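You operate a simulated robot arm through the tools that you are given. There is no shell and no other tool. Be economical: measure what you need, move in short steps, check, and stop when the job is done.

You are at the controls of a simulated robot arm. One attempt, no reset.

JOB
Take the steel bowl on the middle of the long bench and put it away on the third shelf from the bottom of the blue rack. Take the yellow dough and leave it on the white white-edged foil square. Put the plum syrup bottle from the top of the wooden table on the right end of the long bench and the saffron syrup bottle on the bench top before the pumps. Shut the right door of the high cupboard. Take the small milk can that says "buffalo" from the shelf of the steel-topped table and leave it on the middle steel plate. Take the copper tumbler and leave it on the back of the glass counter top. Put the packet on the top of the low table away on the packet corner of the white table. Put the lidded pot on the top of the low table away on the top of the steel-topped table. Put one of the brown tins from the top of the low table on the small steel plate. Stack the medium brown carton from the top of the low table on top of the small brown carton. Put the mango milk bottle from the top of the low table on the shelf of the white table and the plain milk bottle on the back of the glass counter top. Do these in any order. Set down upright: syrup bottle, small milk can, copper tumbler, packet, brown tin, milk bottle.

The check looks at the end state, three seconds after you hand in, the way a careful person would. Anything else that was tipped, shoved, dropped, spilled or broken makes it a failure.

ROBOT AND FRAMES
A 7-joint arm with a three-finger gripper on a trunk, on a base that drives. Base frame: it is fixed to the floor where the robot stands at the start and does not move with it; the origin is under the middle of the robot, x ahead of it, y to its left, z up. Units: mm, rad, N and s.
With the tool pointing down near the work surface it reaches from about 100 to 920 mm from the robot's upright axis, wherever it stands. Its first joint turns from -2.897 to 2.897 rad. Places, roughly: back of the glass counter top [-4100, 4000, 1100]; bench top before the pumps (24x29 cm) [-4100, 1180, 840]; brown carton [-1750, 6750, 500]; brown tin [-1500, 6750, 500]; copper tumbler (8x8x10 cm) [-1500, 6900, 500]; lidded pot [-1500, 6750, 500]; middle steel plate (16x16x1 cm) [300, 2900, 500]; milk bottle [-2000, 6750, 500]; packet [-1500, 7000, 500]; packet corner of the white table (16x30 cm) [-1720, 4220, 920]; right door of the high cupboard [-900, -400, 1700]; right end of the long bench [600, -400, 900]; shelf of the white table [-2200, 4100, 500]; small milk can [1000, 4750, 250]; small steel plate (14x14x1 cm) [-1700, 7000, 500]; steel bowl (13x13x7 cm) [800, 0, 900]; syrup bottle [-750, -500, 1000]; third shelf of the blue rack [-2400, -500, 800]; top of the steel-topped table [1200, 4800, 800]; white-edged foil square (6x6x1 cm) [-1000, -400, 900]; yellow dough (5x5x4 cm) [-800, -400, 900]. Payload 2.69 kg.
The TCP is the grasp point between the finger pads, 29 mm short of the fingertips. In the tool frame z runs along the fingers and y along their closing line. Largest opening 120 mm; the body of the gripper starts 78 mm behind the TCP.
Orientation is that of the tool frame in the base frame, as a unit quaternion [w, x, y, z]. With the fingers straight down and closing along the base's y, the tool's x points along the base's -x, its y along +y and its z along -z.

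CONTROLS
- The arm moves only by the tool play_rows. Its argument "deltas" is a list of rows, each an object (a shift or turn left out is 0, a gripper value left out holds the last) with "dp": the shift along the base's x, y, z in units of 40 mm (1.0 is 40 mm), a list of three; "rot": the turn, a rotation vector about the base's x, y, z in units of 6 degrees (1.0 is 6 degrees), a list of three; "fingers": the opening, from 0 (shut) to 1 (fully open). In form: [{"dp": [dx, dy, dz], "rot": [wx, wy, wz], "fingers": fingers}, ...]. A call has 1 to 8 rows; each row shifts and turns the commanded pose from where the row before left it. A call with a number of a shift or a turn outside -1 to 1 is refused whole. Each row takes 0.2 s and may step no farther than 50 mm and 0.15 rad from the row before; otherwise, or with a gripper value out of range, the whole call is refused. Where a pose cannot be reached the arm comes as near as it can. A force on the tool above 40 N (or 10 N above the force at the start of the call, whichever is more), or a blocked arm, ends the call early, and 0.2 s more pass. Each finger halts on what it meets, pressing with about 34 N; the grip force reading is that of the motor and also rises with nothing between the fingers. The clock runs only during rows and for 0.2 s after the last one: add rows that do not move to give the fingers time. The reply holds the time, the measured pose of the TCP, the force on the tool along the base axes, the opening and the grip force, in the units named above and with some noise, with the torque about the TCP (base axes, N m) and any sound that the robot's microphone picked up.
- Cameras (640 x 400 px; columns grow to the right, rows downward): "scene" is now at [188.8, 102.2, 1383.1]; the picture's right is [-1.00, -0.01, -0.05], its down [0.03, 0.60, -0.80] and it looks along [0.03, -0.80, -0.59] (base axes); focal length 214 px, centre (320, 200). "wrist" rides on the gripper at [63, 0, -104] in the tool frame; the picture's right is [0.00, 1.00, 0.00], its down [-0.83, 0.00, -0.56] and it looks along [-0.56, 0.00, 0.83] (tool axes); focal length 275 px, centre (320, 200). There is no depth. A picture from a camera that has moved, and an enlarged one, comes with that camera's place and axes in the base frame and with its lens.
- grab_frame(camera): a new picture of that camera. No time passes.
- slide_trunk(by): slides the trunk up (or, below 0, down) by that many mm; the arm and the scene camera ride with it, the base frame stays. It gives what a move gives, with no picture.
- roll_base(legs): drives the robot by 1 to 6 legs, each [ahead, left, turn to the left] in mm, mm and rad, along the robot's own axes; the way and the turn of a leg run together, so that a leg with both is an arc; at most 1500 mm and 3.142 rad a leg. The arm and the cameras ride along, it lands a little off, and it stops where it bumps. It gives what a move gives.
- turn_head(pan, tilt): turns the head with the scene camera to pan (to the left, within 2.496 rad either way) and tilt (down, from -0.506 to 1.204), counted from straight ahead of the robot. It gives what a move gives.
- inspect(camera, box): a new picture of the part [left, top, right, bottom] of that camera's present view, enlarged. No time passes.
- sign_off(): hands the job in; it is judged then, once.

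Work in short steps. Places have to be worked out from the pictures, the camera data and where the tool is seen: move nearer, look again, correct. Check each grasp and each placing, and mend what went wrong. You have 577 turns and 360 pictures in all, those below and enlarged ones among them. Open the gripper and draw the arm clear of the work before you hand the job in, unless the task says otherwise.

The tools are called as name(argument=value, ...) on one line, values as JSON. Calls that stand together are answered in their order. play_rows: Moves the arm, as the interface text tells. Its arguments: {"type":"object","properties":{"deltas":{"type":"array","items":{"type":"object","properties":{"dp":{"type":"array","items":{"type":"number"}},"rot":{"type":"array","items":{"type":"number"}},"fingers":{"type":"number"}}}}},"required":["deltas"]} The other tools are called the same way: slide_trunk (by) slides the trunk up or down; roll_base (legs) drives the base; turn_head (pan, tilt) turns the head that bears the scene camera; grab_frame (camera) takes a picture; inspect (camera, box) takes an enlarged picture of a part of a camera's view; sign_off () hands the job in.

At the start:

```text
t: 0.0
eef_pos: [-281.3, -230.4, 1025.4]
orientation: [0.011, 0.002, 1.0, -0.001]
wrist_force: [2.3, -0.7, 2.2]
moment: [-0.04, 0.21, -0.02]
width: 119.9
grasp_force: 0.1
trunk travel left (down, up): [-325.0, 261.0]
robot x, y, heading: [23.6, -2.2, 0.001]
head pan, tilt: [-1.567, 0.639]
```

scene: 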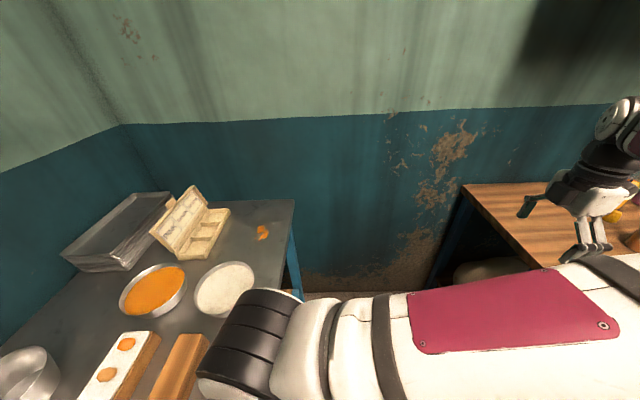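
wrist: 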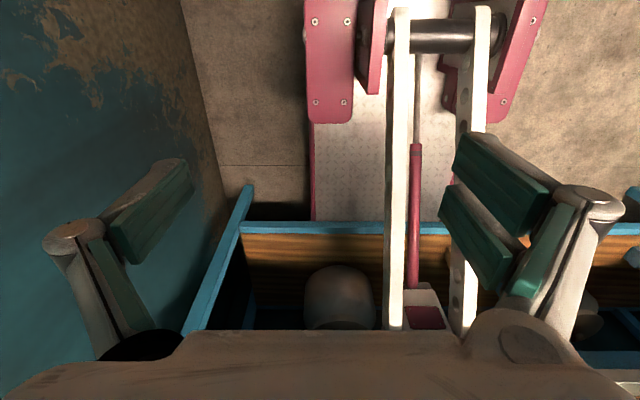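

I start by looking around: head to the long bench (ahead) first.

turn_head(pan=0, tilt=0.6)

```text
t: 1.6
eef_pos: [-253.2, -228.8, 1022.9]
orientation: [-0.002, 0.002, 1.0, -0.002]
wrist_force: [0.3, 0.1, -0.1]
moment: [-0.04, 0.03, -0.04]
width: 120.0
grasp_force: 0.0
trunk travel left (down, up): [-325.0, 261.0]
robot x, y, heading: [22.4, -2.8, 0.005]
head pan, tilt: [0.0, 0.6]
```

grab_frame(camera="scene")

```text
357 pictures are left
camera scene: at [274.7, 189.8, 1390.4], right [0.01, -1.0, 0.0], down [-0.52, 0.0, -0.85], along [0.85, 0.0, -0.52], focal length 214 px, centre (320, 200)
```

scene: 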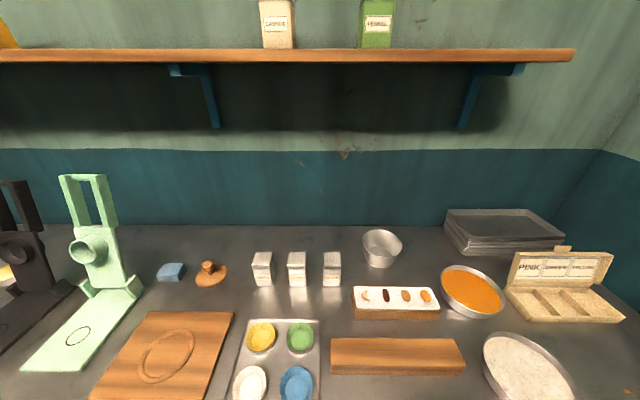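

turn_head(pan=-2.45, tilt=0.3)

grab_frame(camera="scene")

turn_head(pan=2.45, tilt=0.2)

grab_frame(camera="scene")

turn_head(pan=1.4, tilt=0.2)

grab_frame(camera="scene")

```text
t: 3.9
eef_pos: [-253.6, -229.6, 1024.2]
orientation: [-0.002, 0.002, 1.0, -0.002]
wrist_force: [-0.9, -0.7, -1.0]
moment: [0.08, -0.05, 0.04]
width: 120.0
grasp_force: 0.1
trunk travel left (down, up): [-325.0, 261.0]
robot x, y, heading: [22.2, -1.7, 0.001]
head pan, tilt: [-2.45, 0.3]
```

```text
356 pictures are left
camera scene: at [113.0, 129.7, 1410.0], right [-0.64, 0.77, -0.03], down [0.27, 0.19, -0.94], along [-0.72, -0.61, -0.33], focal length 214 px, centre (320, 200)
```

scene: 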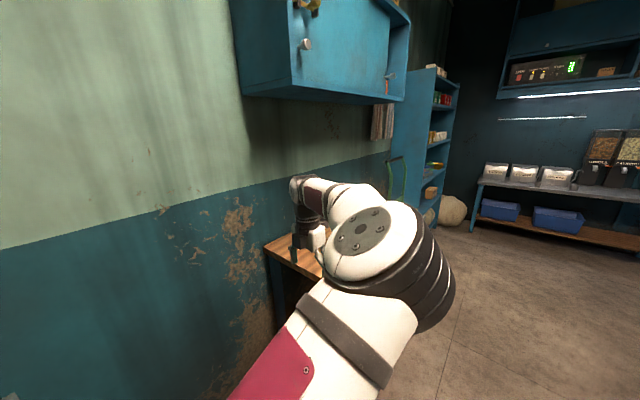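

```text
t: 7.8
eef_pos: [-257.7, -228.9, 1023.3]
orientation: [-0.002, 0.001, 1.0, -0.001]
wrist_force: [-0.9, 0.7, 1.3]
moment: [-0.02, 0.01, 0.01]
width: 120.0
grasp_force: 0.1
trunk travel left (down, up): [-325.0, 261.0]
robot x, y, heading: [19.7, -0.8, 0.003]
head pan, tilt: [2.45, 0.201]
```

```text
355 pictures are left
camera scene: at [110.8, 249.0, 1419.1], right [0.63, 0.77, 0.03], down [0.2, -0.13, -0.97], along [-0.75, 0.62, -0.24], focal length 214 px, centre (320, 200)
```

scene: 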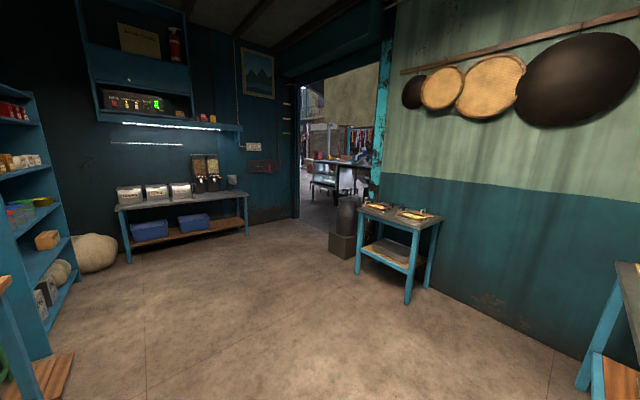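

```text
t: 9.1
eef_pos: [-257.0, -229.3, 1024.0]
orientation: [-0.002, 0.001, 1.0, -0.002]
wrist_force: [0.1, -0.6, -1.1]
moment: [0.02, -0.03, 0.01]
width: 120.2
grasp_force: 0.1
trunk travel left (down, up): [-325.0, 261.0]
robot x, y, heading: [20.7, 0.3, 0.008]
head pan, tilt: [1.4, 0.201]
```

```text
354 pictures are left
camera scene: at [197.5, 281.7, 1423.4], right [0.99, -0.16, 0.05], down [0.02, -0.2, -0.98], along [0.17, 0.97, -0.19], focal length 214 px, centre (320, 200)
```

scene: 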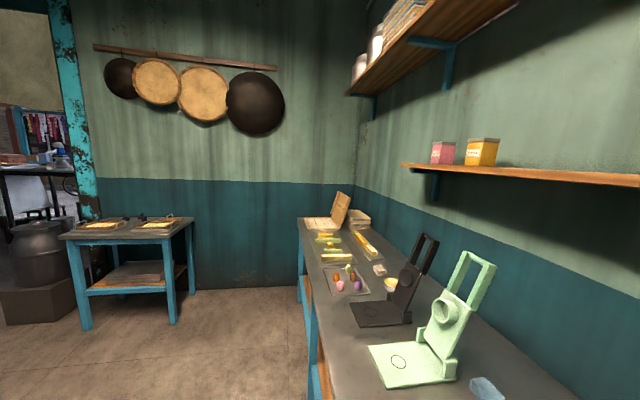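

turn_head(pan=-0.25, tilt=0.8)

inspect(camera="scene", box=[240, 100, 400, 200])

```text
t: 10.8
eef_pos: [-256.5, -229.4, 1022.9]
orientation: [-0.002, 0.002, 1.0, -0.001]
wrist_force: [2.0, 0.7, 2.7]
moment: [-0.04, 0.2, 0.01]
width: 120.1
grasp_force: 0.1
trunk travel left (down, up): [-325.0, 261.0]
robot x, y, heading: [23.5, -0.2, 0.005]
head pan, tilt: [-0.25, 0.799]
```

```text
4.00 times, centred on (320, 150) of scene
camera zoom: at [262.4, 170.3, 1372.9], right [-0.24, -0.97, -0.01], down [-0.66, 0.17, -0.73], along [0.71, -0.17, -0.68], focal length 858 px, centre (320, 400)
```

zoom: 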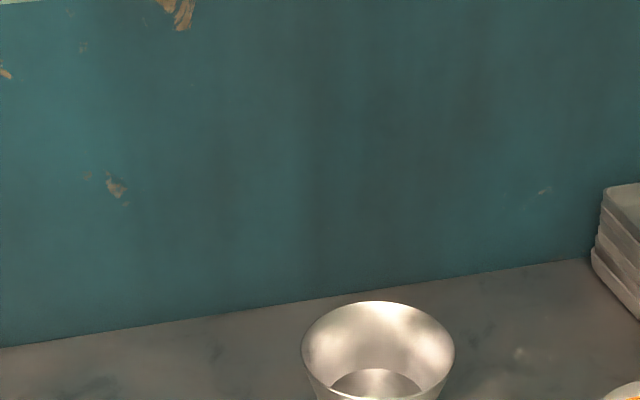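

Bowl rim centre ≈ (796,-9,908). I swing the arm round to the front along an arc, keeping its orientation.

play_rows(deltas=[{"dp": [0.7, -0.68, 0]}, {"dp": [0.7, -0.68, 0]}, {"dp": [0.833, -0.516, 0]}, {"dp": [0.833, -0.516, 0]}, {"dp": [0.925, -0.323, 0]}, {"dp": [0.925, -0.323, 0]}, {"dp": [0.973, -0.115, 0]}, {"dp": [0.973, -0.115, 0]}])

```text
t: 11.1
eef_pos: [-220.0, -238.2, 1019.9]
orientation: [-0.015, 0.004, 1.0, -0.002]
wrist_force: [-0.1, 0.6, 0.3]
moment: [-0.03, 0.01, -0.02]
width: 119.9
grasp_force: 0.1
trunk travel left (down, up): [-325.0, 261.0]
robot x, y, heading: [21.7, -1.2, 0.004]
head pan, tilt: [-0.25, 0.799]
stopped in row 1: the arm was blocked; the commanded pose is now the measured one
```

turn_head(pan=-1.9, tilt=0.7)

grab_frame(camera="scene")

```text
t: 12.8
eef_pos: [-220.0, -239.7, 1020.4]
orientation: [-0.014, 0.002, 1.0, -0.001]
wrist_force: [-0.3, 0.2, -0.8]
moment: [-0.03, 0.01, 0.02]
width: 120.1
grasp_force: 0.1
trunk travel left (down, up): [-325.0, 261.0]
robot x, y, heading: [19.3, -1.5, 0.005]
head pan, tilt: [-1.901, 0.7]
```

```text
352 pictures are left
camera scene: at [156.1, 109.2, 1375.9], right [-0.95, 0.32, -0.05], down [0.24, 0.61, -0.75], along [-0.21, -0.73, -0.66], focal length 214 px, centre (320, 200)
```

scene: 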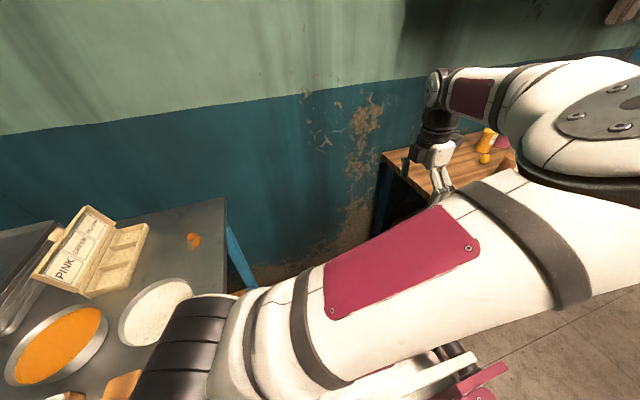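

The arm is folded tight; a rigid swing about the robot axis (position and yaw together) should be free. Trying a few rows.

play_rows(deltas=[{"dp": [0.64, -0.6, 0], "rot": [0, 0, 1]}, {"dp": [0.7, -0.53, 0], "rot": [0, 0, 1]}, {"dp": [0.75, -0.45, 0], "rot": [0, 0, 1]}])

```text
t: 13.8
eef_pos: [-109.9, -302.3, 1017.7]
orientation: [-0.028, -0.155, 0.987, -0.005]
wrist_force: [1.1, 0.5, 1.5]
moment: [-0.09, 0.15, 0.02]
width: 119.7
grasp_force: 0.1
trunk travel left (down, up): [-325.0, 261.0]
robot x, y, heading: [16.8, -2.2, 0.008]
head pan, tilt: [-1.901, 0.7]
stopped in row 3: the arm was blocked; the commanded pose is now the measured one
```

play_rows(deltas=[{"dp": [0.8, -0.3, 0], "rot": [0, 0, 1]}, {"dp": [0.8, -0.24, 0], "rot": [0, 0, 1]}, {"dp": [0.85, -0.15, 0], "rot": [0, 0, 1]}])

grab_frame(camera="scene")

```text
t: 14.8
eef_pos: [12.6, -328.8, 1011.8]
orientation: [-0.038, -0.31, 0.95, -0.009]
wrist_force: [-0.2, 0.5, -0.4]
moment: [0.03, -0.08, -0.03]
width: 120.0
grasp_force: 0.1
trunk travel left (down, up): [-325.0, 261.0]
robot x, y, heading: [17.0, -2.2, 0.008]
head pan, tilt: [-1.901, 0.7]
stopped in row 3: the arm was blocked; the commanded pose is now the measured one
```

```text
351 pictures are left
camera scene: at [155.1, 109.2, 1375.8], right [-0.95, 0.32, -0.05], down [0.24, 0.61, -0.75], along [-0.21, -0.73, -0.66], focal length 214 px, centre (320, 200)
```

scene: 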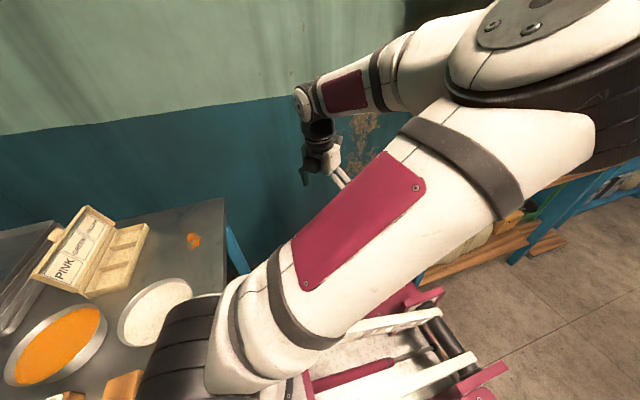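

Progress fine but it trips when fast; I continue with half-size steps.

play_rows(deltas=[{"dp": [0.5, -0.05, 0], "rot": [0, 0, 0.6]}, {"dp": [0.5, 0, 0], "rot": [0, 0, 0.6]}, {"dp": [0.5, 0.02, 0], "rot": [0, 0, 0.6]}, {"dp": [0.5, 0.05, 0], "rot": [0, 0, 0.6]}, {"dp": [0.5, 0.1, 0], "rot": [0, 0, 0.6]}, {"dp": [0.5, 0.14, 0], "rot": [0, 0, 0.6]}, {"dp": [0.48, 0.18, 0], "rot": [0, 0, 0.6]}, {"dp": [0.45, 0.22, 0], "rot": [0, 0, 0.6]}])

grab_frame(camera="scene")

```text
t: 16.8
eef_pos: [197.6, -299.4, 1004.2]
orientation: [-0.049, -0.538, 0.842, -0.018]
wrist_force: [0.0, 0.6, 0.0]
moment: [0.01, -0.06, 0.01]
width: 119.9
grasp_force: 0.1
trunk travel left (down, up): [-325.0, 261.0]
robot x, y, heading: [19.1, -0.1, 0.005]
head pan, tilt: [-1.901, 0.7]
stopped in row 8: the arm was blocked; the commanded pose is now the measured one
```

```text
350 pictures are left
camera scene: at [154.3, 109.0, 1375.8], right [-0.95, 0.32, -0.05], down [0.24, 0.61, -0.75], along [-0.21, -0.73, -0.66], focal length 214 px, centre (320, 200)
```

scene: 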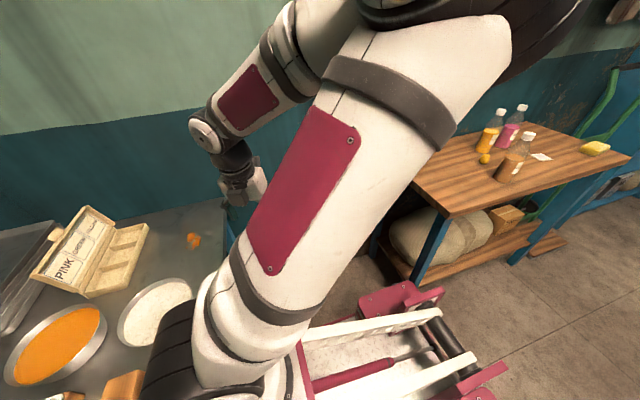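

Good; the arm swings freely. I keep turning toward yaw 180° (camera outward), moving toward the front.

play_rows(deltas=[{"dp": [0.4, 0.25, 0.1], "rot": [0, 0, 0.8]}, {"dp": [0.4, 0.25, 0.1], "rot": [0, 0, 0.8]}, {"dp": [0.4, 0.25, 0.1], "rot": [0, 0, 0.8]}, {"dp": [0.4, 0.25, 0.1], "rot": [0, 0, 0.8]}, {"dp": [0.4, 0.25, 0.1], "rot": [0, 0, 0.8]}, {"dp": [0.4, 0.25, 0.1], "rot": [0, 0, 0.8]}, {"dp": [0.4, 0.25, 0.1], "rot": [0, 0, 0.8]}, {"dp": [0.4, 0.25, 0.1], "rot": [0, 0, 0.8]}])

play_rows(deltas=[{"dp": [0.4, 0.25, 0.1], "rot": [0, 0, 0.8]}, {"dp": [0.4, 0.25, 0.1], "rot": [0, 0, 0.8]}, {"dp": [0.4, 0.25, 0], "rot": [0, 0, 0.8]}, {"dp": [0.4, 0.25, 0], "rot": [0, 0, 0.8]}, {"dp": [0.4, 0.25, 0], "rot": [0, 0, 0.8]}, {"dp": [0.4, 0.25, 0], "rot": [0, 0, 0.8]}, {"dp": [0.4, 0.25, 0], "rot": [0, 0, 0.8]}, {"dp": [0.4, 0.25, 0], "rot": [0, 0, 0.8]}])

grab_frame(camera="scene")

```text
t: 18.8
eef_pos: [347.0, -220.8, 1024.9]
orientation: [0.054, 0.784, -0.618, 0.031]
wrist_force: [0.1, 0.6, 0.6]
moment: [0.0, 0.03, -0.03]
width: 119.7
grasp_force: 0.1
trunk travel left (down, up): [-325.0, 261.0]
robot x, y, heading: [15.3, -4.5, 0.009]
head pan, tilt: [-1.901, 0.7]
stopped in row 8: the arm was blocked; the commanded pose is now the measured one
```

```text
t: 19.9
eef_pos: [441.0, -187.4, 1024.7]
orientation: [0.064, 0.879, -0.472, 0.032]
wrist_force: [0.2, -1.0, 0.2]
moment: [0.11, 0.06, 0.0]
width: 120.0
grasp_force: 0.0
out of reach, approached as far as the arm can: row 1, 3
trunk travel left (down, up): [-325.0, 261.0]
robot x, y, heading: [16.2, -2.1, 0.01]
head pan, tilt: [-1.901, 0.7]
stopped in row 5: the arm was blocked; the commanded pose is now the measured one
```

```text
349 pictures are left
camera scene: at [153.0, 108.8, 1375.7], right [-0.95, 0.32, -0.05], down [0.24, 0.61, -0.75], along [-0.21, -0.73, -0.66], focal length 214 px, centre (320, 200)
```

scene: 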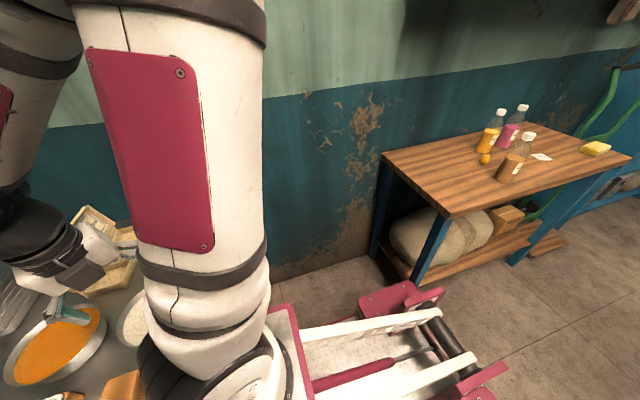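

play_rows(deltas=[{"dp": [0.3, 0.2, 0.0], "rot": [0.5, 0, 0.4]}, {"dp": [0.3, 0.2, 0.0], "rot": [0.5, 0, 0.4]}, {"dp": [0.3, 0.3, 0.0], "rot": [0.4, 0, 0.4]}, {"dp": [0.3, 0.3, 0.0], "rot": [0, 0, 0.4]}, {"dp": [0.2, 0.3, 0.0], "rot": [0, 0, 0.4]}, {"dp": [0.2, 0.3, 0.0], "rot": [0, 0, 0.4]}])

turn_head(pan=-0.6, tilt=0.8)

grab_frame(camera="scene")

```text
t: 20.2
eef_pos: [470.9, -183.4, 1009.6]
orientation: [0.067, 0.882, -0.465, 0.028]
wrist_force: [-0.1, 0.6, -0.7]
moment: [0.0, 0.0, 0.0]
width: 119.9
grasp_force: 0.1
trunk travel left (down, up): [-325.0, 261.0]
robot x, y, heading: [15.6, -4.8, 0.009]
head pan, tilt: [-1.901, 0.7]
stopped in row 1: the arm was blocked; the commanded pose is now the measured one
```

```text
t: 21.7
eef_pos: [469.0, -182.8, 1010.7]
orientation: [0.067, 0.882, -0.465, 0.028]
wrist_force: [0.2, -0.6, 0.3]
moment: [-0.01, -0.07, -0.01]
width: 120.1
grasp_force: 0.1
trunk travel left (down, up): [-325.0, 261.0]
robot x, y, heading: [14.3, -6.7, 0.015]
head pan, tilt: [-0.6, 0.799]
```

```text
348 pictures are left
camera scene: at [246.3, 144.3, 1372.1], right [-0.56, -0.83, -0.03], down [-0.56, 0.4, -0.73], along [0.61, -0.39, -0.69], focal length 214 px, centre (320, 200)
```

scene: 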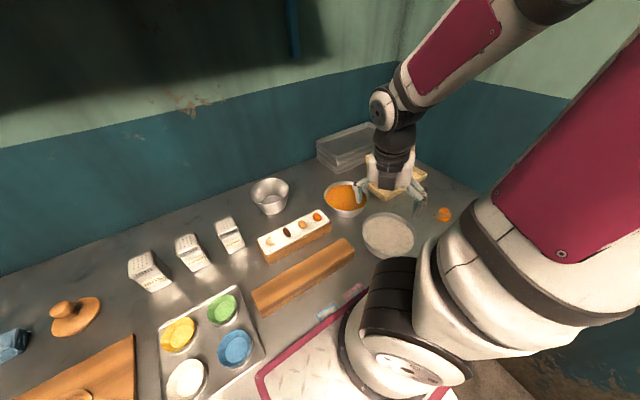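

play_rows(deltas=[{"dp": [0.3, 0.3, 0.1]}, {"dp": [0.3, 0.3, 0.1]}, {"dp": [0.3, 0.4, 0.1]}, {"dp": [0.3, 0.4, 0.1]}, {"dp": [0.3, 0.4, 0]}, {"dp": [0.3, 0.4, 0]}, {"dp": [0.3, 0.4, 0]}])

```text
t: 22.0
eef_pos: [497.7, -179.9, 1001.2]
orientation: [0.072, 0.881, -0.466, 0.037]
wrist_force: [-0.7, 0.2, 1.2]
moment: [-0.03, -0.04, 0.01]
width: 119.7
grasp_force: 0.1
trunk travel left (down, up): [-325.0, 261.0]
robot x, y, heading: [14.1, -4.3, 0.007]
head pan, tilt: [-0.6, 0.799]
stopped in row 1: the arm was blocked; the commanded pose is now the measured one
```

play_rows(deltas=[{"dp": [0.0, 0.0, 0.5]}, {"dp": [0.0, 0.0, 0.5]}, {"dp": [0.0, 0.0, 0.5]}, {"dp": [0.0, 0.0, 0.5]}])

play_rows(deltas=[{"dp": [0.5, 0.0, 0]}, {"dp": [0.5, 0.0, 0]}, {"dp": [0.5, 0.0, 0]}])

grab_frame(camera="scene")

```text
t: 22.3
eef_pos: [517.8, -184.8, 1001.2]
orientation: [0.091, 0.883, -0.459, 0.047]
wrist_force: [0.2, -0.4, -0.4]
moment: [0.0, 0.0, 0.01]
width: 119.7
grasp_force: 0.1
trunk travel left (down, up): [-325.0, 261.0]
robot x, y, heading: [14.7, -5.8, 0.008]
head pan, tilt: [-0.6, 0.799]
stopped in row 1: the arm was blocked; the commanded pose is now the measured one
```

```text
t: 22.7
eef_pos: [540.4, -184.7, 978.7]
orientation: [0.111, 0.891, -0.44, 0.025]
wrist_force: [-0.5, 0.0, 2.0]
moment: [0.06, -0.02, 0.02]
width: 119.7
grasp_force: 0.0
trunk travel left (down, up): [-325.0, 261.0]
robot x, y, heading: [13.3, -2.8, 0.014]
head pan, tilt: [-0.6, 0.799]
stopped in row 1: the arm was blocked; the commanded pose is now the measured one
```

```text
347 pictures are left
camera scene: at [245.2, 144.5, 1372.1], right [-0.55, -0.83, -0.03], down [-0.56, 0.4, -0.73], along [0.62, -0.39, -0.69], focal length 214 px, centre (320, 200)
```

scene: 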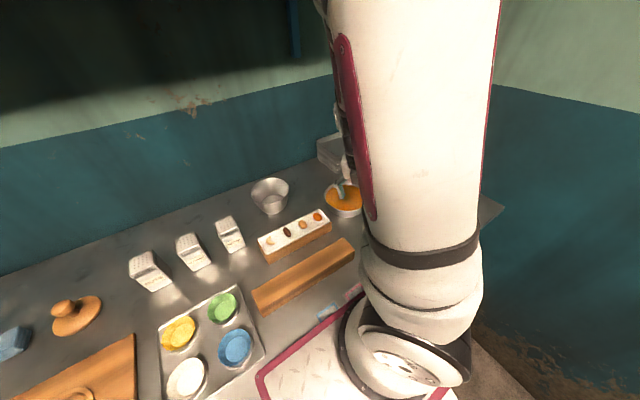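

The upper arm is reconfiguring through its redundancy; I let it settle with still rows.

play_rows(deltas=[{"dp": [0, 0, 0.05]}, {"dp": [0, 0, 0.05]}, {"dp": [0, 0, 0.05]}, {"dp": [0, 0, 0.05]}])

grab_frame(camera="scene")

```text
t: 23.0
eef_pos: [563.1, -182.6, 952.9]
orientation: [0.114, 0.891, -0.439, 0.009]
wrist_force: [1.7, -0.6, -2.0]
moment: [-0.04, 0.14, 0.0]
width: 119.8
grasp_force: 0.0
trunk travel left (down, up): [-325.0, 261.0]
robot x, y, heading: [14.5, -2.8, 0.013]
head pan, tilt: [-0.6, 0.799]
stopped in row 1: the arm was blocked; the commanded pose is now the measured one
```

```text
346 pictures are left
camera scene: at [245.1, 144.5, 1372.1], right [-0.55, -0.83, -0.03], down [-0.56, 0.4, -0.73], along [0.62, -0.39, -0.69], focal length 214 px, centre (320, 200)
```

scene: 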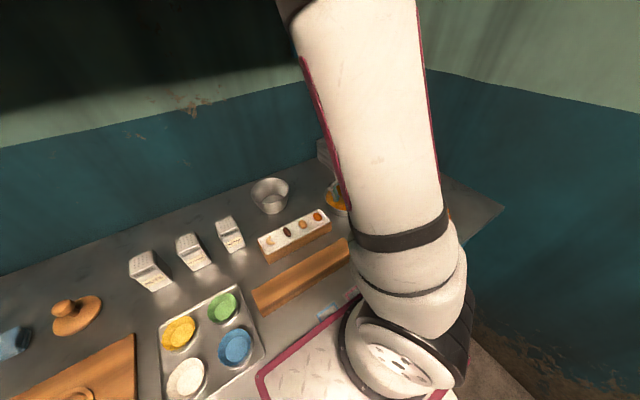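

The tool drifts down each time; I lift and back up to regain a clean configuration.

play_rows(deltas=[{"dp": [0, 0, 1]}, {"dp": [0, 0, 1]}, {"dp": [0, 0, 1]}])

```text
t: 23.3
eef_pos: [585.2, -178.2, 943.1]
orientation: [0.114, 0.893, -0.435, -0.006]
wrist_force: [0.5, 0.6, 1.1]
moment: [-0.01, 0.03, -0.01]
width: 119.9
grasp_force: 0.1
trunk travel left (down, up): [-325.0, 261.0]
robot x, y, heading: [10.6, -2.9, 0.015]
head pan, tilt: [-0.6, 0.799]
stopped in row 1: the arm was blocked; the commanded pose is now the measured one
```

slide_trunk(by=150)

grab_frame(camera="scene")

grab_frame(camera="wrist")

```text
t: 25.1
eef_pos: [618.1, -180.6, 1055.6]
orientation: [0.124, 0.892, -0.434, -0.012]
wrist_force: [-0.6, -0.7, 0.2]
moment: [0.0, 0.01, 0.05]
width: 119.8
grasp_force: 0.0
trunk travel left (down, up): [-475.0, 111.0]
robot x, y, heading: [17.6, -2.9, 0.009]
head pan, tilt: [-0.6, 0.799]
```

```text
345 pictures are left
camera scene: at [227.4, 143.4, 1471.4], right [-0.55, -0.83, 0.0], down [-0.6, 0.4, -0.7], along [0.58, -0.39, -0.72], focal length 214 px, centre (320, 200)
```

scene: 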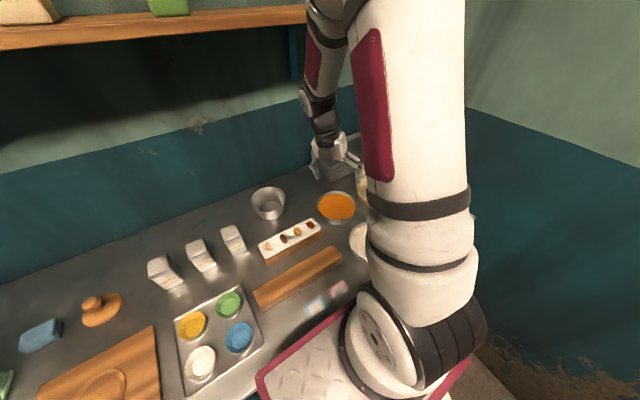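

```text
344 pictures are left
camera wrist: at [671.7, -207.1, 1161.3], right [-0.77, -0.6, 0.23], down [-0.45, 0.76, 0.47], along [-0.46, 0.26, -0.85], focal length 275 px, centre (320, 200)
```

wrist: 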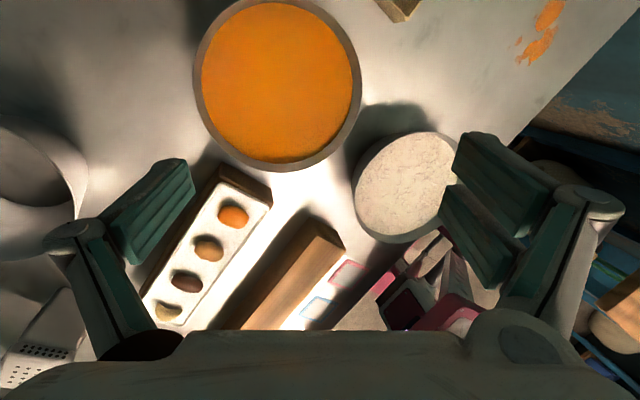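

play_rows(deltas=[{"dp": [-0.5, 0, 0.2]}, {"dp": [-0.5, 0, 0.2]}, {"dp": [-0.5, 0, 0.2]}])

```text
t: 25.9
eef_pos: [557.5, -179.1, 1079.0]
orientation: [0.123, 0.893, -0.433, -0.012]
wrist_force: [0.0, -0.6, -0.2]
moment: [-0.01, 0.05, 0.02]
width: 119.9
grasp_force: 0.1
trunk travel left (down, up): [-475.0, 111.0]
robot x, y, heading: [13.2, -0.6, 0.018]
head pan, tilt: [-0.6, 0.799]
```

play_rows(deltas=[{"rot": [0.5, -0.3, 0]}, {"rot": [0.5, -0.3, 0]}, {"rot": [0.5, -0.3, 0]}, {"rot": [0.5, -0.3, 0]}])

play_rows(deltas=[{"dp": [0, 0.5, 0]}, {"dp": [0, 0.5, 0]}, {"dp": [0, 0.5, 0]}, {"dp": [0, 0.5, 0]}, {"dp": [0, 0.5, 0]}, {"dp": [0, 0.5, 0]}])

play_rows(deltas=[{"rot": [0, 0, 0.6]}, {"rot": [0, 0, 0.6]}, {"rot": [0, 0, 0.6]}, {"rot": [0, 0, 0.6]}, {"rot": [0, 0, 0.6]}, {"rot": [0, 0, 0.6]}, {"rot": [0, 0, 0.6]}, {"rot": [0, 0, 0.6]}])

grab_frame(camera="scene")

```text
t: 26.9
eef_pos: [558.4, -180.4, 1079.9]
orientation: [0.001, 0.899, -0.437, -0.002]
wrist_force: [-0.8, 0.6, 0.7]
moment: [-0.01, 0.0, 0.01]
width: 120.2
grasp_force: 0.1
trunk travel left (down, up): [-475.0, 111.0]
robot x, y, heading: [16.2, -2.2, 0.007]
head pan, tilt: [-0.6, 0.799]
```

```text
t: 28.3
eef_pos: [559.6, -58.4, 1080.5]
orientation: [0.003, 0.899, -0.437, -0.002]
wrist_force: [-0.5, -0.1, -0.5]
moment: [0.0, -0.01, 0.0]
width: 120.0
grasp_force: 0.1
trunk travel left (down, up): [-475.0, 111.0]
robot x, y, heading: [14.0, -3.9, 0.009]
head pan, tilt: [-0.6, 0.799]
```

```text
t: 30.1
eef_pos: [559.0, -59.4, 1079.3]
orientation: [0.002, 0.98, -0.199, -0.001]
wrist_force: [0.5, 1.1, 0.5]
moment: [0.03, 0.01, 0.0]
width: 120.1
grasp_force: 0.1
trunk travel left (down, up): [-475.0, 111.0]
robot x, y, heading: [12.0, -4.6, 0.016]
head pan, tilt: [-0.6, 0.799]
```

```text
343 pictures are left
camera scene: at [227.2, 143.3, 1471.5], right [-0.55, -0.83, 0.0], down [-0.6, 0.4, -0.7], along [0.58, -0.39, -0.72], focal length 214 px, centre (320, 200)
```

scene: 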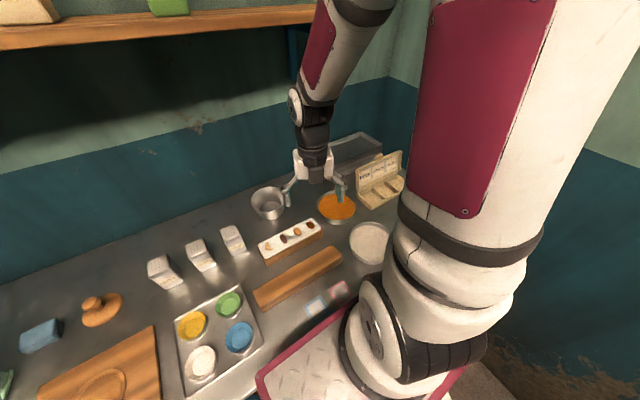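

play_rows(deltas=[{"rot": [0, 0, 0.64]}, {"rot": [0, 0, 0.64]}, {"rot": [0, 0, 0.64]}, {"rot": [0, 0, 0.64]}, {"rot": [0, 0, 0.64]}, {"rot": [0, 0, 0.64]}])

play_rows(deltas=[{"rot": [0, -0.7, 0]}, {"rot": [0, -0.7, 0]}, {"rot": [0, -0.7, 0]}, {"rot": [0, -0.7, 0]}, {"rot": [0, -0.7, 0]}, {"rot": [0, -0.7, 0]}, {"rot": [0, -0.7, 0]}, {"rot": [0, -0.7, 0]}])

grab_frame(camera="scene")

grab_frame(camera="wrist")

```text
t: 31.5
eef_pos: [559.0, -59.8, 1078.5]
orientation: [0.003, 1.0, 0.001, -0.001]
wrist_force: [0.7, 0.5, -0.8]
moment: [-0.01, 0.01, 0.03]
width: 119.8
grasp_force: 0.0
trunk travel left (down, up): [-475.0, 111.0]
robot x, y, heading: [14.3, -5.9, 0.007]
head pan, tilt: [-0.6, 0.799]
```

```text
t: 33.3
eef_pos: [613.4, -74.8, 1106.6]
orientation: [0.002, 0.958, 0.001, 0.288]
wrist_force: [0.0, 0.1, -0.6]
moment: [0.03, -0.01, -0.02]
width: 120.0
grasp_force: 0.0
out of reach, approached as far as the arm can: row 5, 6, 7, 8
trunk travel left (down, up): [-475.0, 111.0]
robot x, y, heading: [12.1, -5.7, 0.011]
head pan, tilt: [-0.6, 0.799]
```

```text
342 pictures are left
camera scene: at [227.2, 143.3, 1471.6], right [-0.55, -0.83, 0.0], down [-0.6, 0.4, -0.7], along [0.58, -0.39, -0.72], focal length 214 px, centre (320, 200)
```

scene: 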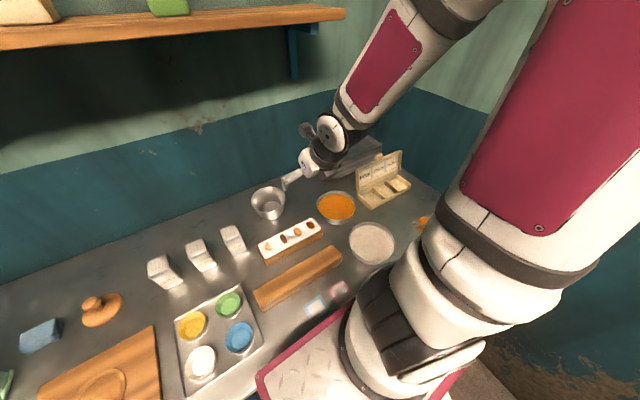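

```text
341 pictures are left
camera wrist: at [608.7, -73.7, 1227.6], right [0.0, -1.0, 0.01], down [-1.0, 0.0, 0.0], along [0.0, -0.01, -1.0], focal length 275 px, centre (320, 200)
```

wrist: 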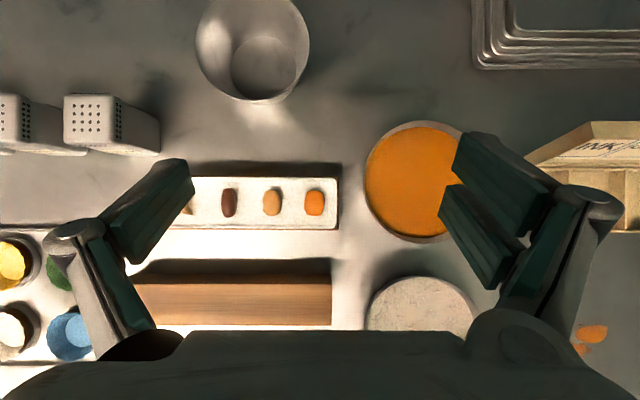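

Pitch reached 33.6°, enough. Bowl centre ≈ (789,5), rim z ≈ 909; I'll pinch its right wall with a small opening, rolled 19° to match the taper. Move above first.

play_rows(deltas=[{"dp": [0.73, 0.083, -0.45], "fingers": 0.35}, {"dp": [0.73, 0.083, -0.45]}, {"dp": [0.73, 0.083, -0.45]}, {"dp": [0.73, 0.083, -0.45]}, {"dp": [0.73, 0.083, -0.45]}, {"dp": [0.73, 0.083, -0.45]}])

play_rows(deltas=[{"rot": [0.8, 0, 0]}, {"rot": [0.8, 0, 0]}, {"rot": [0.8, 0, 0]}, {"rot": [0.8, 0, 0]}])

grab_frame(camera="wrist")

```text
t: 34.7
eef_pos: [787.0, -56.4, 996.3]
orientation: [0.003, 0.958, 0.0, 0.288]
wrist_force: [-0.2, 0.8, 0.9]
moment: [-0.06, 0.0, -0.03]
width: 42.1
grasp_force: 0.2
trunk travel left (down, up): [-475.0, 111.0]
robot x, y, heading: [12.6, -2.3, 0.009]
head pan, tilt: [-0.6, 0.799]
```

```text
t: 35.7
eef_pos: [789.5, -55.3, 998.0]
orientation: [-0.158, 0.945, -0.048, 0.284]
wrist_force: [0.1, 0.8, 0.2]
moment: [-0.02, -0.01, -0.02]
width: 42.1
grasp_force: 0.0
trunk travel left (down, up): [-475.0, 111.0]
robot x, y, heading: [12.5, -6.6, 0.013]
head pan, tilt: [-0.6, 0.799]
```

```text
340 pictures are left
camera wrist: at [783.2, -94.2, 1113.0], right [0.0, -0.95, -0.32], down [-1.0, 0.0, 0.0], along [0.0, 0.32, -0.95], focal length 275 px, centre (320, 200)
```

wrist: 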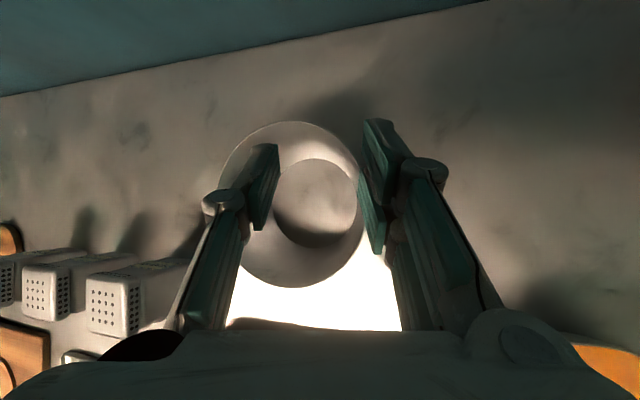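

play_rows(deltas=[{"dp": [-0.05, -0.05, -0.6]}, {"dp": [-0.05, -0.03, -0.6]}, {"dp": [0, 0, -0.6]}])

grab_frame(camera="wrist")

```text
t: 36.5
eef_pos: [783.1, -59.1, 929.1]
orientation: [-0.158, 0.944, -0.048, 0.285]
wrist_force: [0.1, -0.5, 0.6]
moment: [-0.01, 0.01, 0.0]
width: 42.0
grasp_force: 0.1
trunk travel left (down, up): [-475.0, 111.0]
robot x, y, heading: [16.4, -4.3, 0.014]
head pan, tilt: [-0.6, 0.799]
```

```text
339 pictures are left
camera wrist: at [778.3, -97.7, 1044.4], right [0.0, -0.95, -0.32], down [-1.0, 0.0, 0.0], along [0.0, 0.32, -0.95], focal length 275 px, centre (320, 200)
```

wrist: 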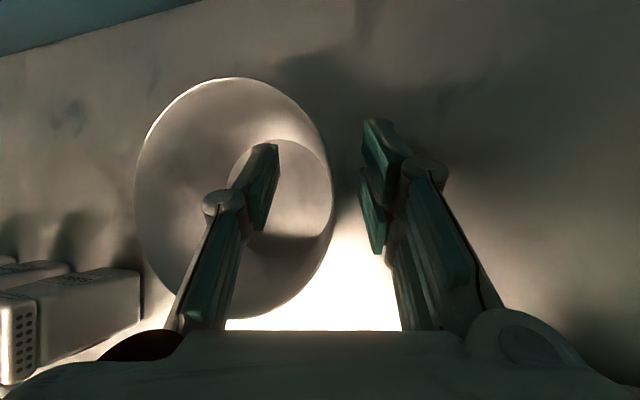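

Fingers straddle the right wall well; descend 35 mm and close.

play_rows(deltas=[{"dp": [0, 0, -0.45]}, {"dp": [0, 0, -0.45]}, {"fingers": 0}, {}, {}])

grab_frame(camera="wrist")

```text
t: 37.8
eef_pos: [786.5, -51.7, 895.0]
orientation: [-0.162, 0.943, -0.045, 0.288]
wrist_force: [-11.5, 7.1, 26.8]
moment: [0.02, 0.55, 0.0]
width: 7.9
grasp_force: 33.6
trunk travel left (down, up): [-475.0, 111.0]
robot x, y, heading: [11.6, -5.9, 0.011]
head pan, tilt: [-0.6, 0.799]
stopped in row 5: the force on the tool passed its limit at 41 N (the readings are from after the stop); the commanded pose is now the measured one
```

```text
338 pictures are left
camera wrist: at [779.2, -91.5, 1010.4], right [0.01, -0.94, -0.33], down [-1.0, -0.01, -0.01], along [0.0, 0.33, -0.94], focal length 275 px, centre (320, 200)
```

wrist: 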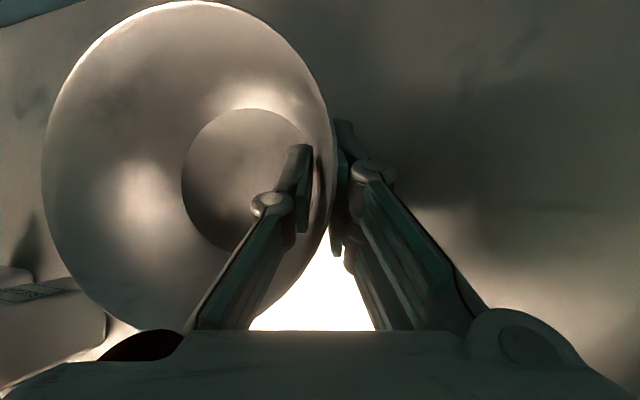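

Gripped (8 mm with residual push). Lift a little and look.

play_rows(deltas=[{"dp": [0, 0, 0.2]}, {"dp": [0, 0, 0.4]}, {"dp": [0, 0, 0.5]}, {"dp": [0, 0, 0.5]}, {"dp": [0, 0, 0.5]}, {"dp": [0, 0, 0.5]}])

grab_frame(camera="scene")

```text
t: 39.2
eef_pos: [787.8, -54.0, 996.1]
orientation: [-0.159, 0.944, -0.047, 0.286]
wrist_force: [0.6, 0.5, -1.9]
moment: [-0.07, 0.01, 0.05]
width: 6.4
grasp_force: 33.7
trunk travel left (down, up): [-475.0, 111.0]
robot x, y, heading: [13.9, -4.2, 0.013]
head pan, tilt: [-0.6, 0.799]
```

```text
337 pictures are left
camera scene: at [227.3, 143.5, 1471.5], right [-0.55, -0.83, 0.0], down [-0.6, 0.4, -0.7], along [0.58, -0.39, -0.72], focal length 214 px, centre (320, 200)
```

scene: 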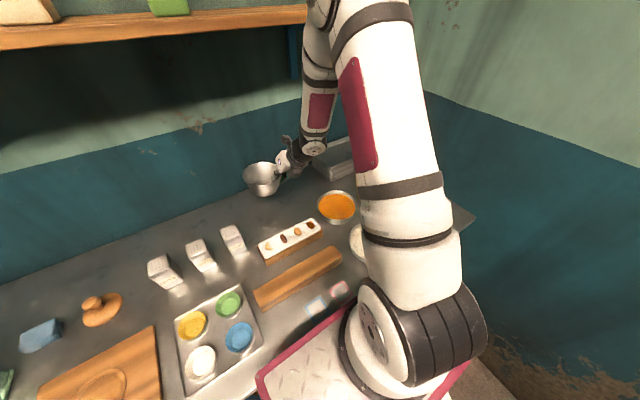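

play_rows(deltas=[{"dp": [-0.6, 0, 0.5]}, {"dp": [-0.7, 0, 0.4]}, {"dp": [-0.7, 0, 0.3]}, {"dp": [-0.7, 0, 0.3]}, {"dp": [-0.7, 0, 0.2]}, {"dp": [-0.7, 0, 0.2]}])

roll_base(legs=[[-400, 0, 0], [-200, 700, 0]])

```text
t: 40.6
eef_pos: [619.6, -57.7, 1071.6]
orientation: [-0.159, 0.944, -0.046, 0.287]
wrist_force: [0.4, 0.3, -1.4]
moment: [-0.04, 0.01, 0.01]
width: 6.7
grasp_force: 34.4
trunk travel left (down, up): [-475.0, 111.0]
robot x, y, heading: [15.9, -0.3, 0.014]
head pan, tilt: [-0.6, 0.799]
```

```text
t: 42.0
eef_pos: [565.0, 6.0, 1071.4]
orientation: [-0.169, 0.945, -0.014, 0.28]
wrist_force: [0.6, 0.1, -1.3]
moment: [-0.07, -0.02, 0.0]
width: 6.4
grasp_force: 33.9
trunk travel left (down, up): [-475.0, 111.0]
robot x, y, heading: [-47.2, 19.8, 0.086]
head pan, tilt: [-0.6, 0.799]
stopped in leg 1: the robot was blocked; the commanded pose is now the measured one
```

Rear right bumped something (the wooden table likely). Move slightly forward, then strafe left before backing.

roll_base(legs=[[30, 0, -0.07], [0, 450, 0]])

turn_head(pan=-2.3, tilt=0.7)

grab_frame(camera="scene")

```text
t: 43.7
eef_pos: [583.3, -8.9, 1072.3]
orientation: [-0.153, 0.943, -0.064, 0.289]
wrist_force: [-0.4, 0.0, -0.9]
moment: [-0.07, 0.04, 0.0]
width: 6.5
grasp_force: 34.4
trunk travel left (down, up): [-475.0, 111.0]
robot x, y, heading: [-18.6, 69.0, -0.021]
head pan, tilt: [-0.6, 0.799]
stopped in leg 2: the robot was blocked; the commanded pose is now the measured one
```

```text
t: 45.4
eef_pos: [583.5, -9.4, 1070.5]
orientation: [-0.153, 0.943, -0.064, 0.288]
wrist_force: [-0.9, -0.1, -1.1]
moment: [-0.07, -0.02, 0.0]
width: 6.7
grasp_force: 34.1
trunk travel left (down, up): [-475.0, 111.0]
robot x, y, heading: [-19.4, 66.8, -0.023]
head pan, tilt: [-2.3, 0.7]
```

```text
336 pictures are left
camera scene: at [74.8, 191.8, 1479.8], right [-0.73, 0.68, 0.0], down [0.44, 0.47, -0.76], along [-0.52, -0.56, -0.64], focal length 214 px, centre (320, 200)
```

scene: 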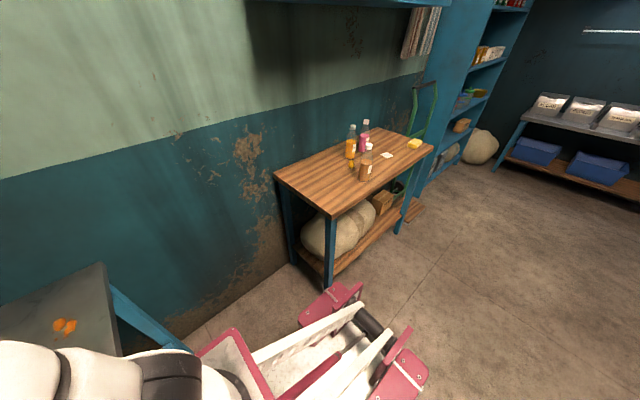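

turn_head(pan=1.3, tilt=0.9)

grab_frame(camera="scene")

```text
t: 48.4
eef_pos: [584.2, -8.5, 1070.6]
orientation: [-0.153, 0.943, -0.065, 0.288]
wrist_force: [0.1, -0.7, -0.6]
moment: [-0.06, 0.01, -0.03]
width: 6.5
grasp_force: 33.8
trunk travel left (down, up): [-475.0, 111.0]
robot x, y, heading: [-17.6, 64.8, -0.019]
head pan, tilt: [1.3, 0.901]
```

```text
335 pictures are left
camera scene: at [154.5, 326.2, 1463.6], right [0.96, -0.29, 0.0], down [-0.23, -0.75, -0.62], along [0.18, 0.59, -0.78], focal length 214 px, centre (320, 200)
```

scene: 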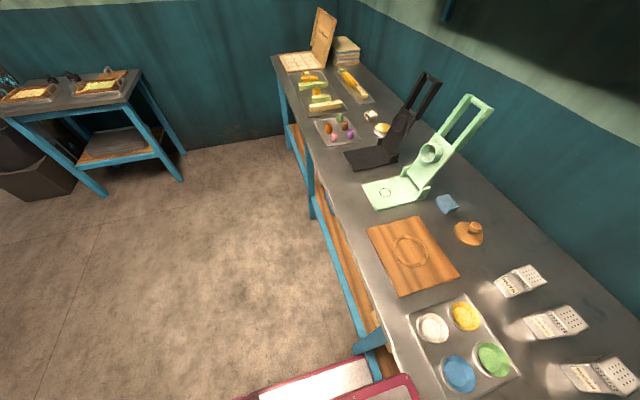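

The bench leg blocks left; now there is ~60 mm clearance to the table on the right, so I back straight out.

roll_base(legs=[[-350, 15, 0]])

```text
t: 50.7
eef_pos: [235.3, 16.2, 1070.9]
orientation: [-0.153, 0.943, -0.062, 0.288]
wrist_force: [-0.5, -0.7, -0.9]
moment: [-0.07, 0.02, -0.01]
width: 6.6
grasp_force: 33.6
trunk travel left (down, up): [-475.0, 111.0]
robot x, y, heading: [-367.8, 92.3, -0.014]
head pan, tilt: [1.3, 0.901]
```

roll_base(legs=[[0, 700, 0], [-1500, 0, 0], [-400, 0, 0], [0, 0, -1.556]])

turn_head(pan=0.0, tilt=0.5)

grab_frame(camera="scene")

```text
t: 67.5
eef_pos: [-2297.4, 160.4, 1071.3]
orientation: [-0.085, -0.644, 0.691, -0.315]
wrist_force: [-0.4, -0.2, -1.5]
moment: [0.04, 0.08, 0.03]
width: 6.5
grasp_force: 34.0
trunk travel left (down, up): [-475.0, 111.0]
robot x, y, heading: [-2262.4, 770.1, -1.528]
head pan, tilt: [1.3, 0.901]
```

```text
t: 69.0
eef_pos: [-2296.2, 160.2, 1071.8]
orientation: [-0.086, -0.644, 0.692, -0.315]
wrist_force: [-0.3, 0.0, -0.6]
moment: [-0.02, 0.03, 0.0]
width: 6.2
grasp_force: 34.4
trunk travel left (down, up): [-475.0, 111.0]
robot x, y, heading: [-2260.4, 770.5, -1.525]
head pan, tilt: [0.0, 0.499]
```

```text
334 pictures are left
camera scene: at [-2060.8, 536.0, 1497.5], right [-1.0, -0.04, 0.0], down [-0.02, 0.48, -0.88], along [0.04, -0.88, -0.48], focal length 214 px, centre (320, 200)
```

scene: 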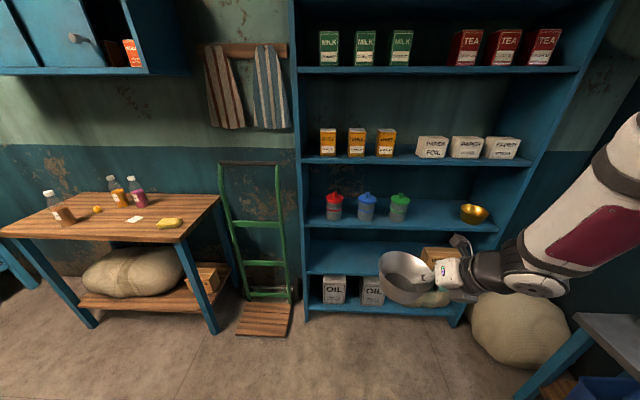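

Third shelf (jars and golden bowl) is at z≈813, front edge y≈-440; free gap at x≈-2660. I drive nearer, keeping clear of the grey table at right.

roll_base(legs=[[0, -240, -0.045], [450, 0, 0]])

grab_frame(camera="scene")

grab_frame(camera="wrist")

```text
t: 73.1
eef_pos: [-2567.2, -301.6, 1072.0]
orientation: [-0.093, -0.628, 0.706, -0.313]
wrist_force: [0.6, 0.5, -0.3]
moment: [-0.01, 0.06, -0.03]
width: 6.4
grasp_force: 33.8
trunk travel left (down, up): [-475.0, 111.0]
robot x, y, heading: [-2502.8, 302.0, -1.578]
head pan, tilt: [0.0, 0.499]
```

```text
333 pictures are left
camera scene: at [-2314.2, 62.1, 1497.5], right [-1.0, 0.0, 0.0], down [0.0, 0.48, -0.88], along [0.0, -0.88, -0.48], focal length 214 px, centre (320, 200)
```

scene: 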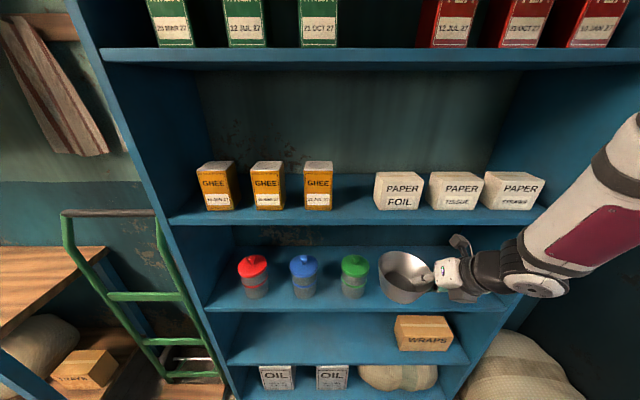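

```text
332 pictures are left
camera wrist: at [-2607.3, -295.7, 1186.5], right [-0.95, 0.01, -0.32], down [0.01, 1.0, 0.0], along [0.32, 0.0, -0.95], focal length 275 px, centre (320, 200)
```

wrist: 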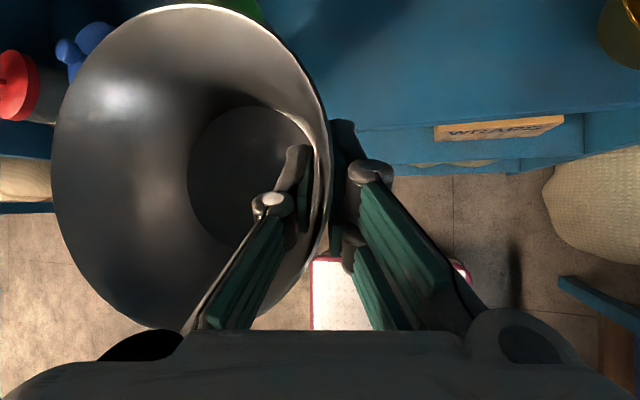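

inspect(camera="scene", box=[320, 200, 540, 338])

```text
2.90 times, centred on (430, 269) of scene
camera zoom: at [-2314.2, 62.1, 1497.5], right [-1.0, 0.0, 0.0], down [0.0, 0.48, -0.88], along [0.0, -0.88, -0.48], focal length 622 px, centre (1, 0)
```

zoom: 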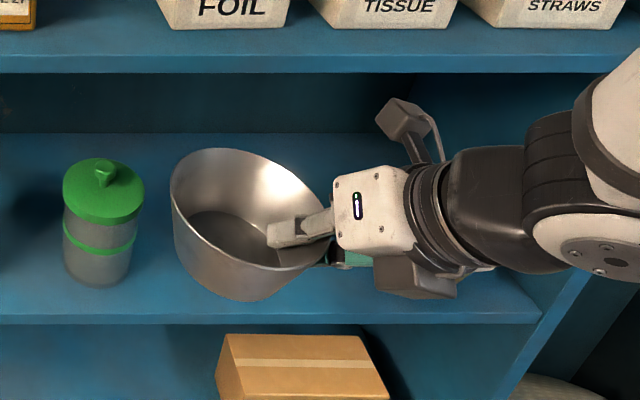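

Edge position is uncertain (y −380…−440, z 800…860), so I'll place by contact. First shift right 150 mm and lower in front of the rack.

play_rows(deltas=[{"dp": [-0.625, 0, -0.45]}, {"dp": [-0.625, 0, -0.45]}, {"dp": [-0.625, 0, -0.45]}, {"dp": [-0.625, 0, -0.45]}, {"dp": [-0.625, 0, -0.45]}, {"dp": [-0.625, 0, -0.45]}])

grab_frame(camera="scene")

grab_frame(camera="wrist")

```text
t: 74.5
eef_pos: [-2718.3, -302.0, 963.8]
orientation: [-0.093, -0.628, 0.706, -0.313]
wrist_force: [-0.2, 0.0, -1.7]
moment: [0.0, 0.1, -0.03]
width: 6.4
grasp_force: 34.1
trunk travel left (down, up): [-475.0, 111.0]
robot x, y, heading: [-2504.5, 306.7, -1.578]
head pan, tilt: [0.0, 0.499]
```

```text
330 pictures are left
camera scene: at [-2313.8, 62.2, 1497.5], right [-1.0, 0.0, 0.0], down [0.0, 0.48, -0.88], along [0.0, -0.88, -0.48], focal length 214 px, centre (320, 200)
```

scene: 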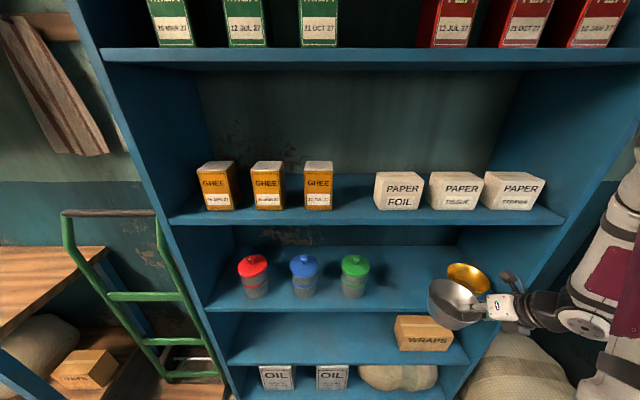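

```text
329 pictures are left
camera wrist: at [-2757.1, -296.6, 1078.8], right [-0.95, 0.01, -0.32], down [0.01, 1.0, 0.0], along [0.32, 0.0, -0.95], focal length 275 px, centre (320, 200)
```

wrist: 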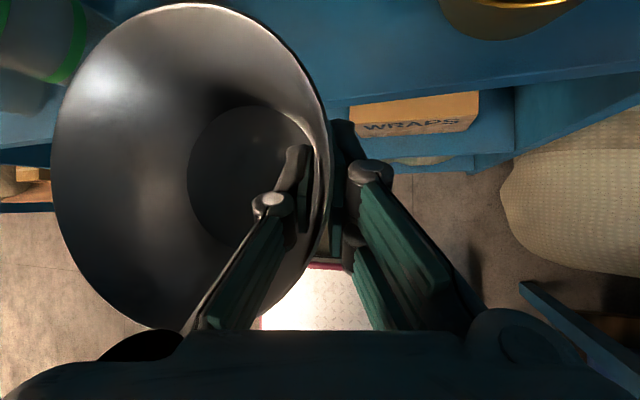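

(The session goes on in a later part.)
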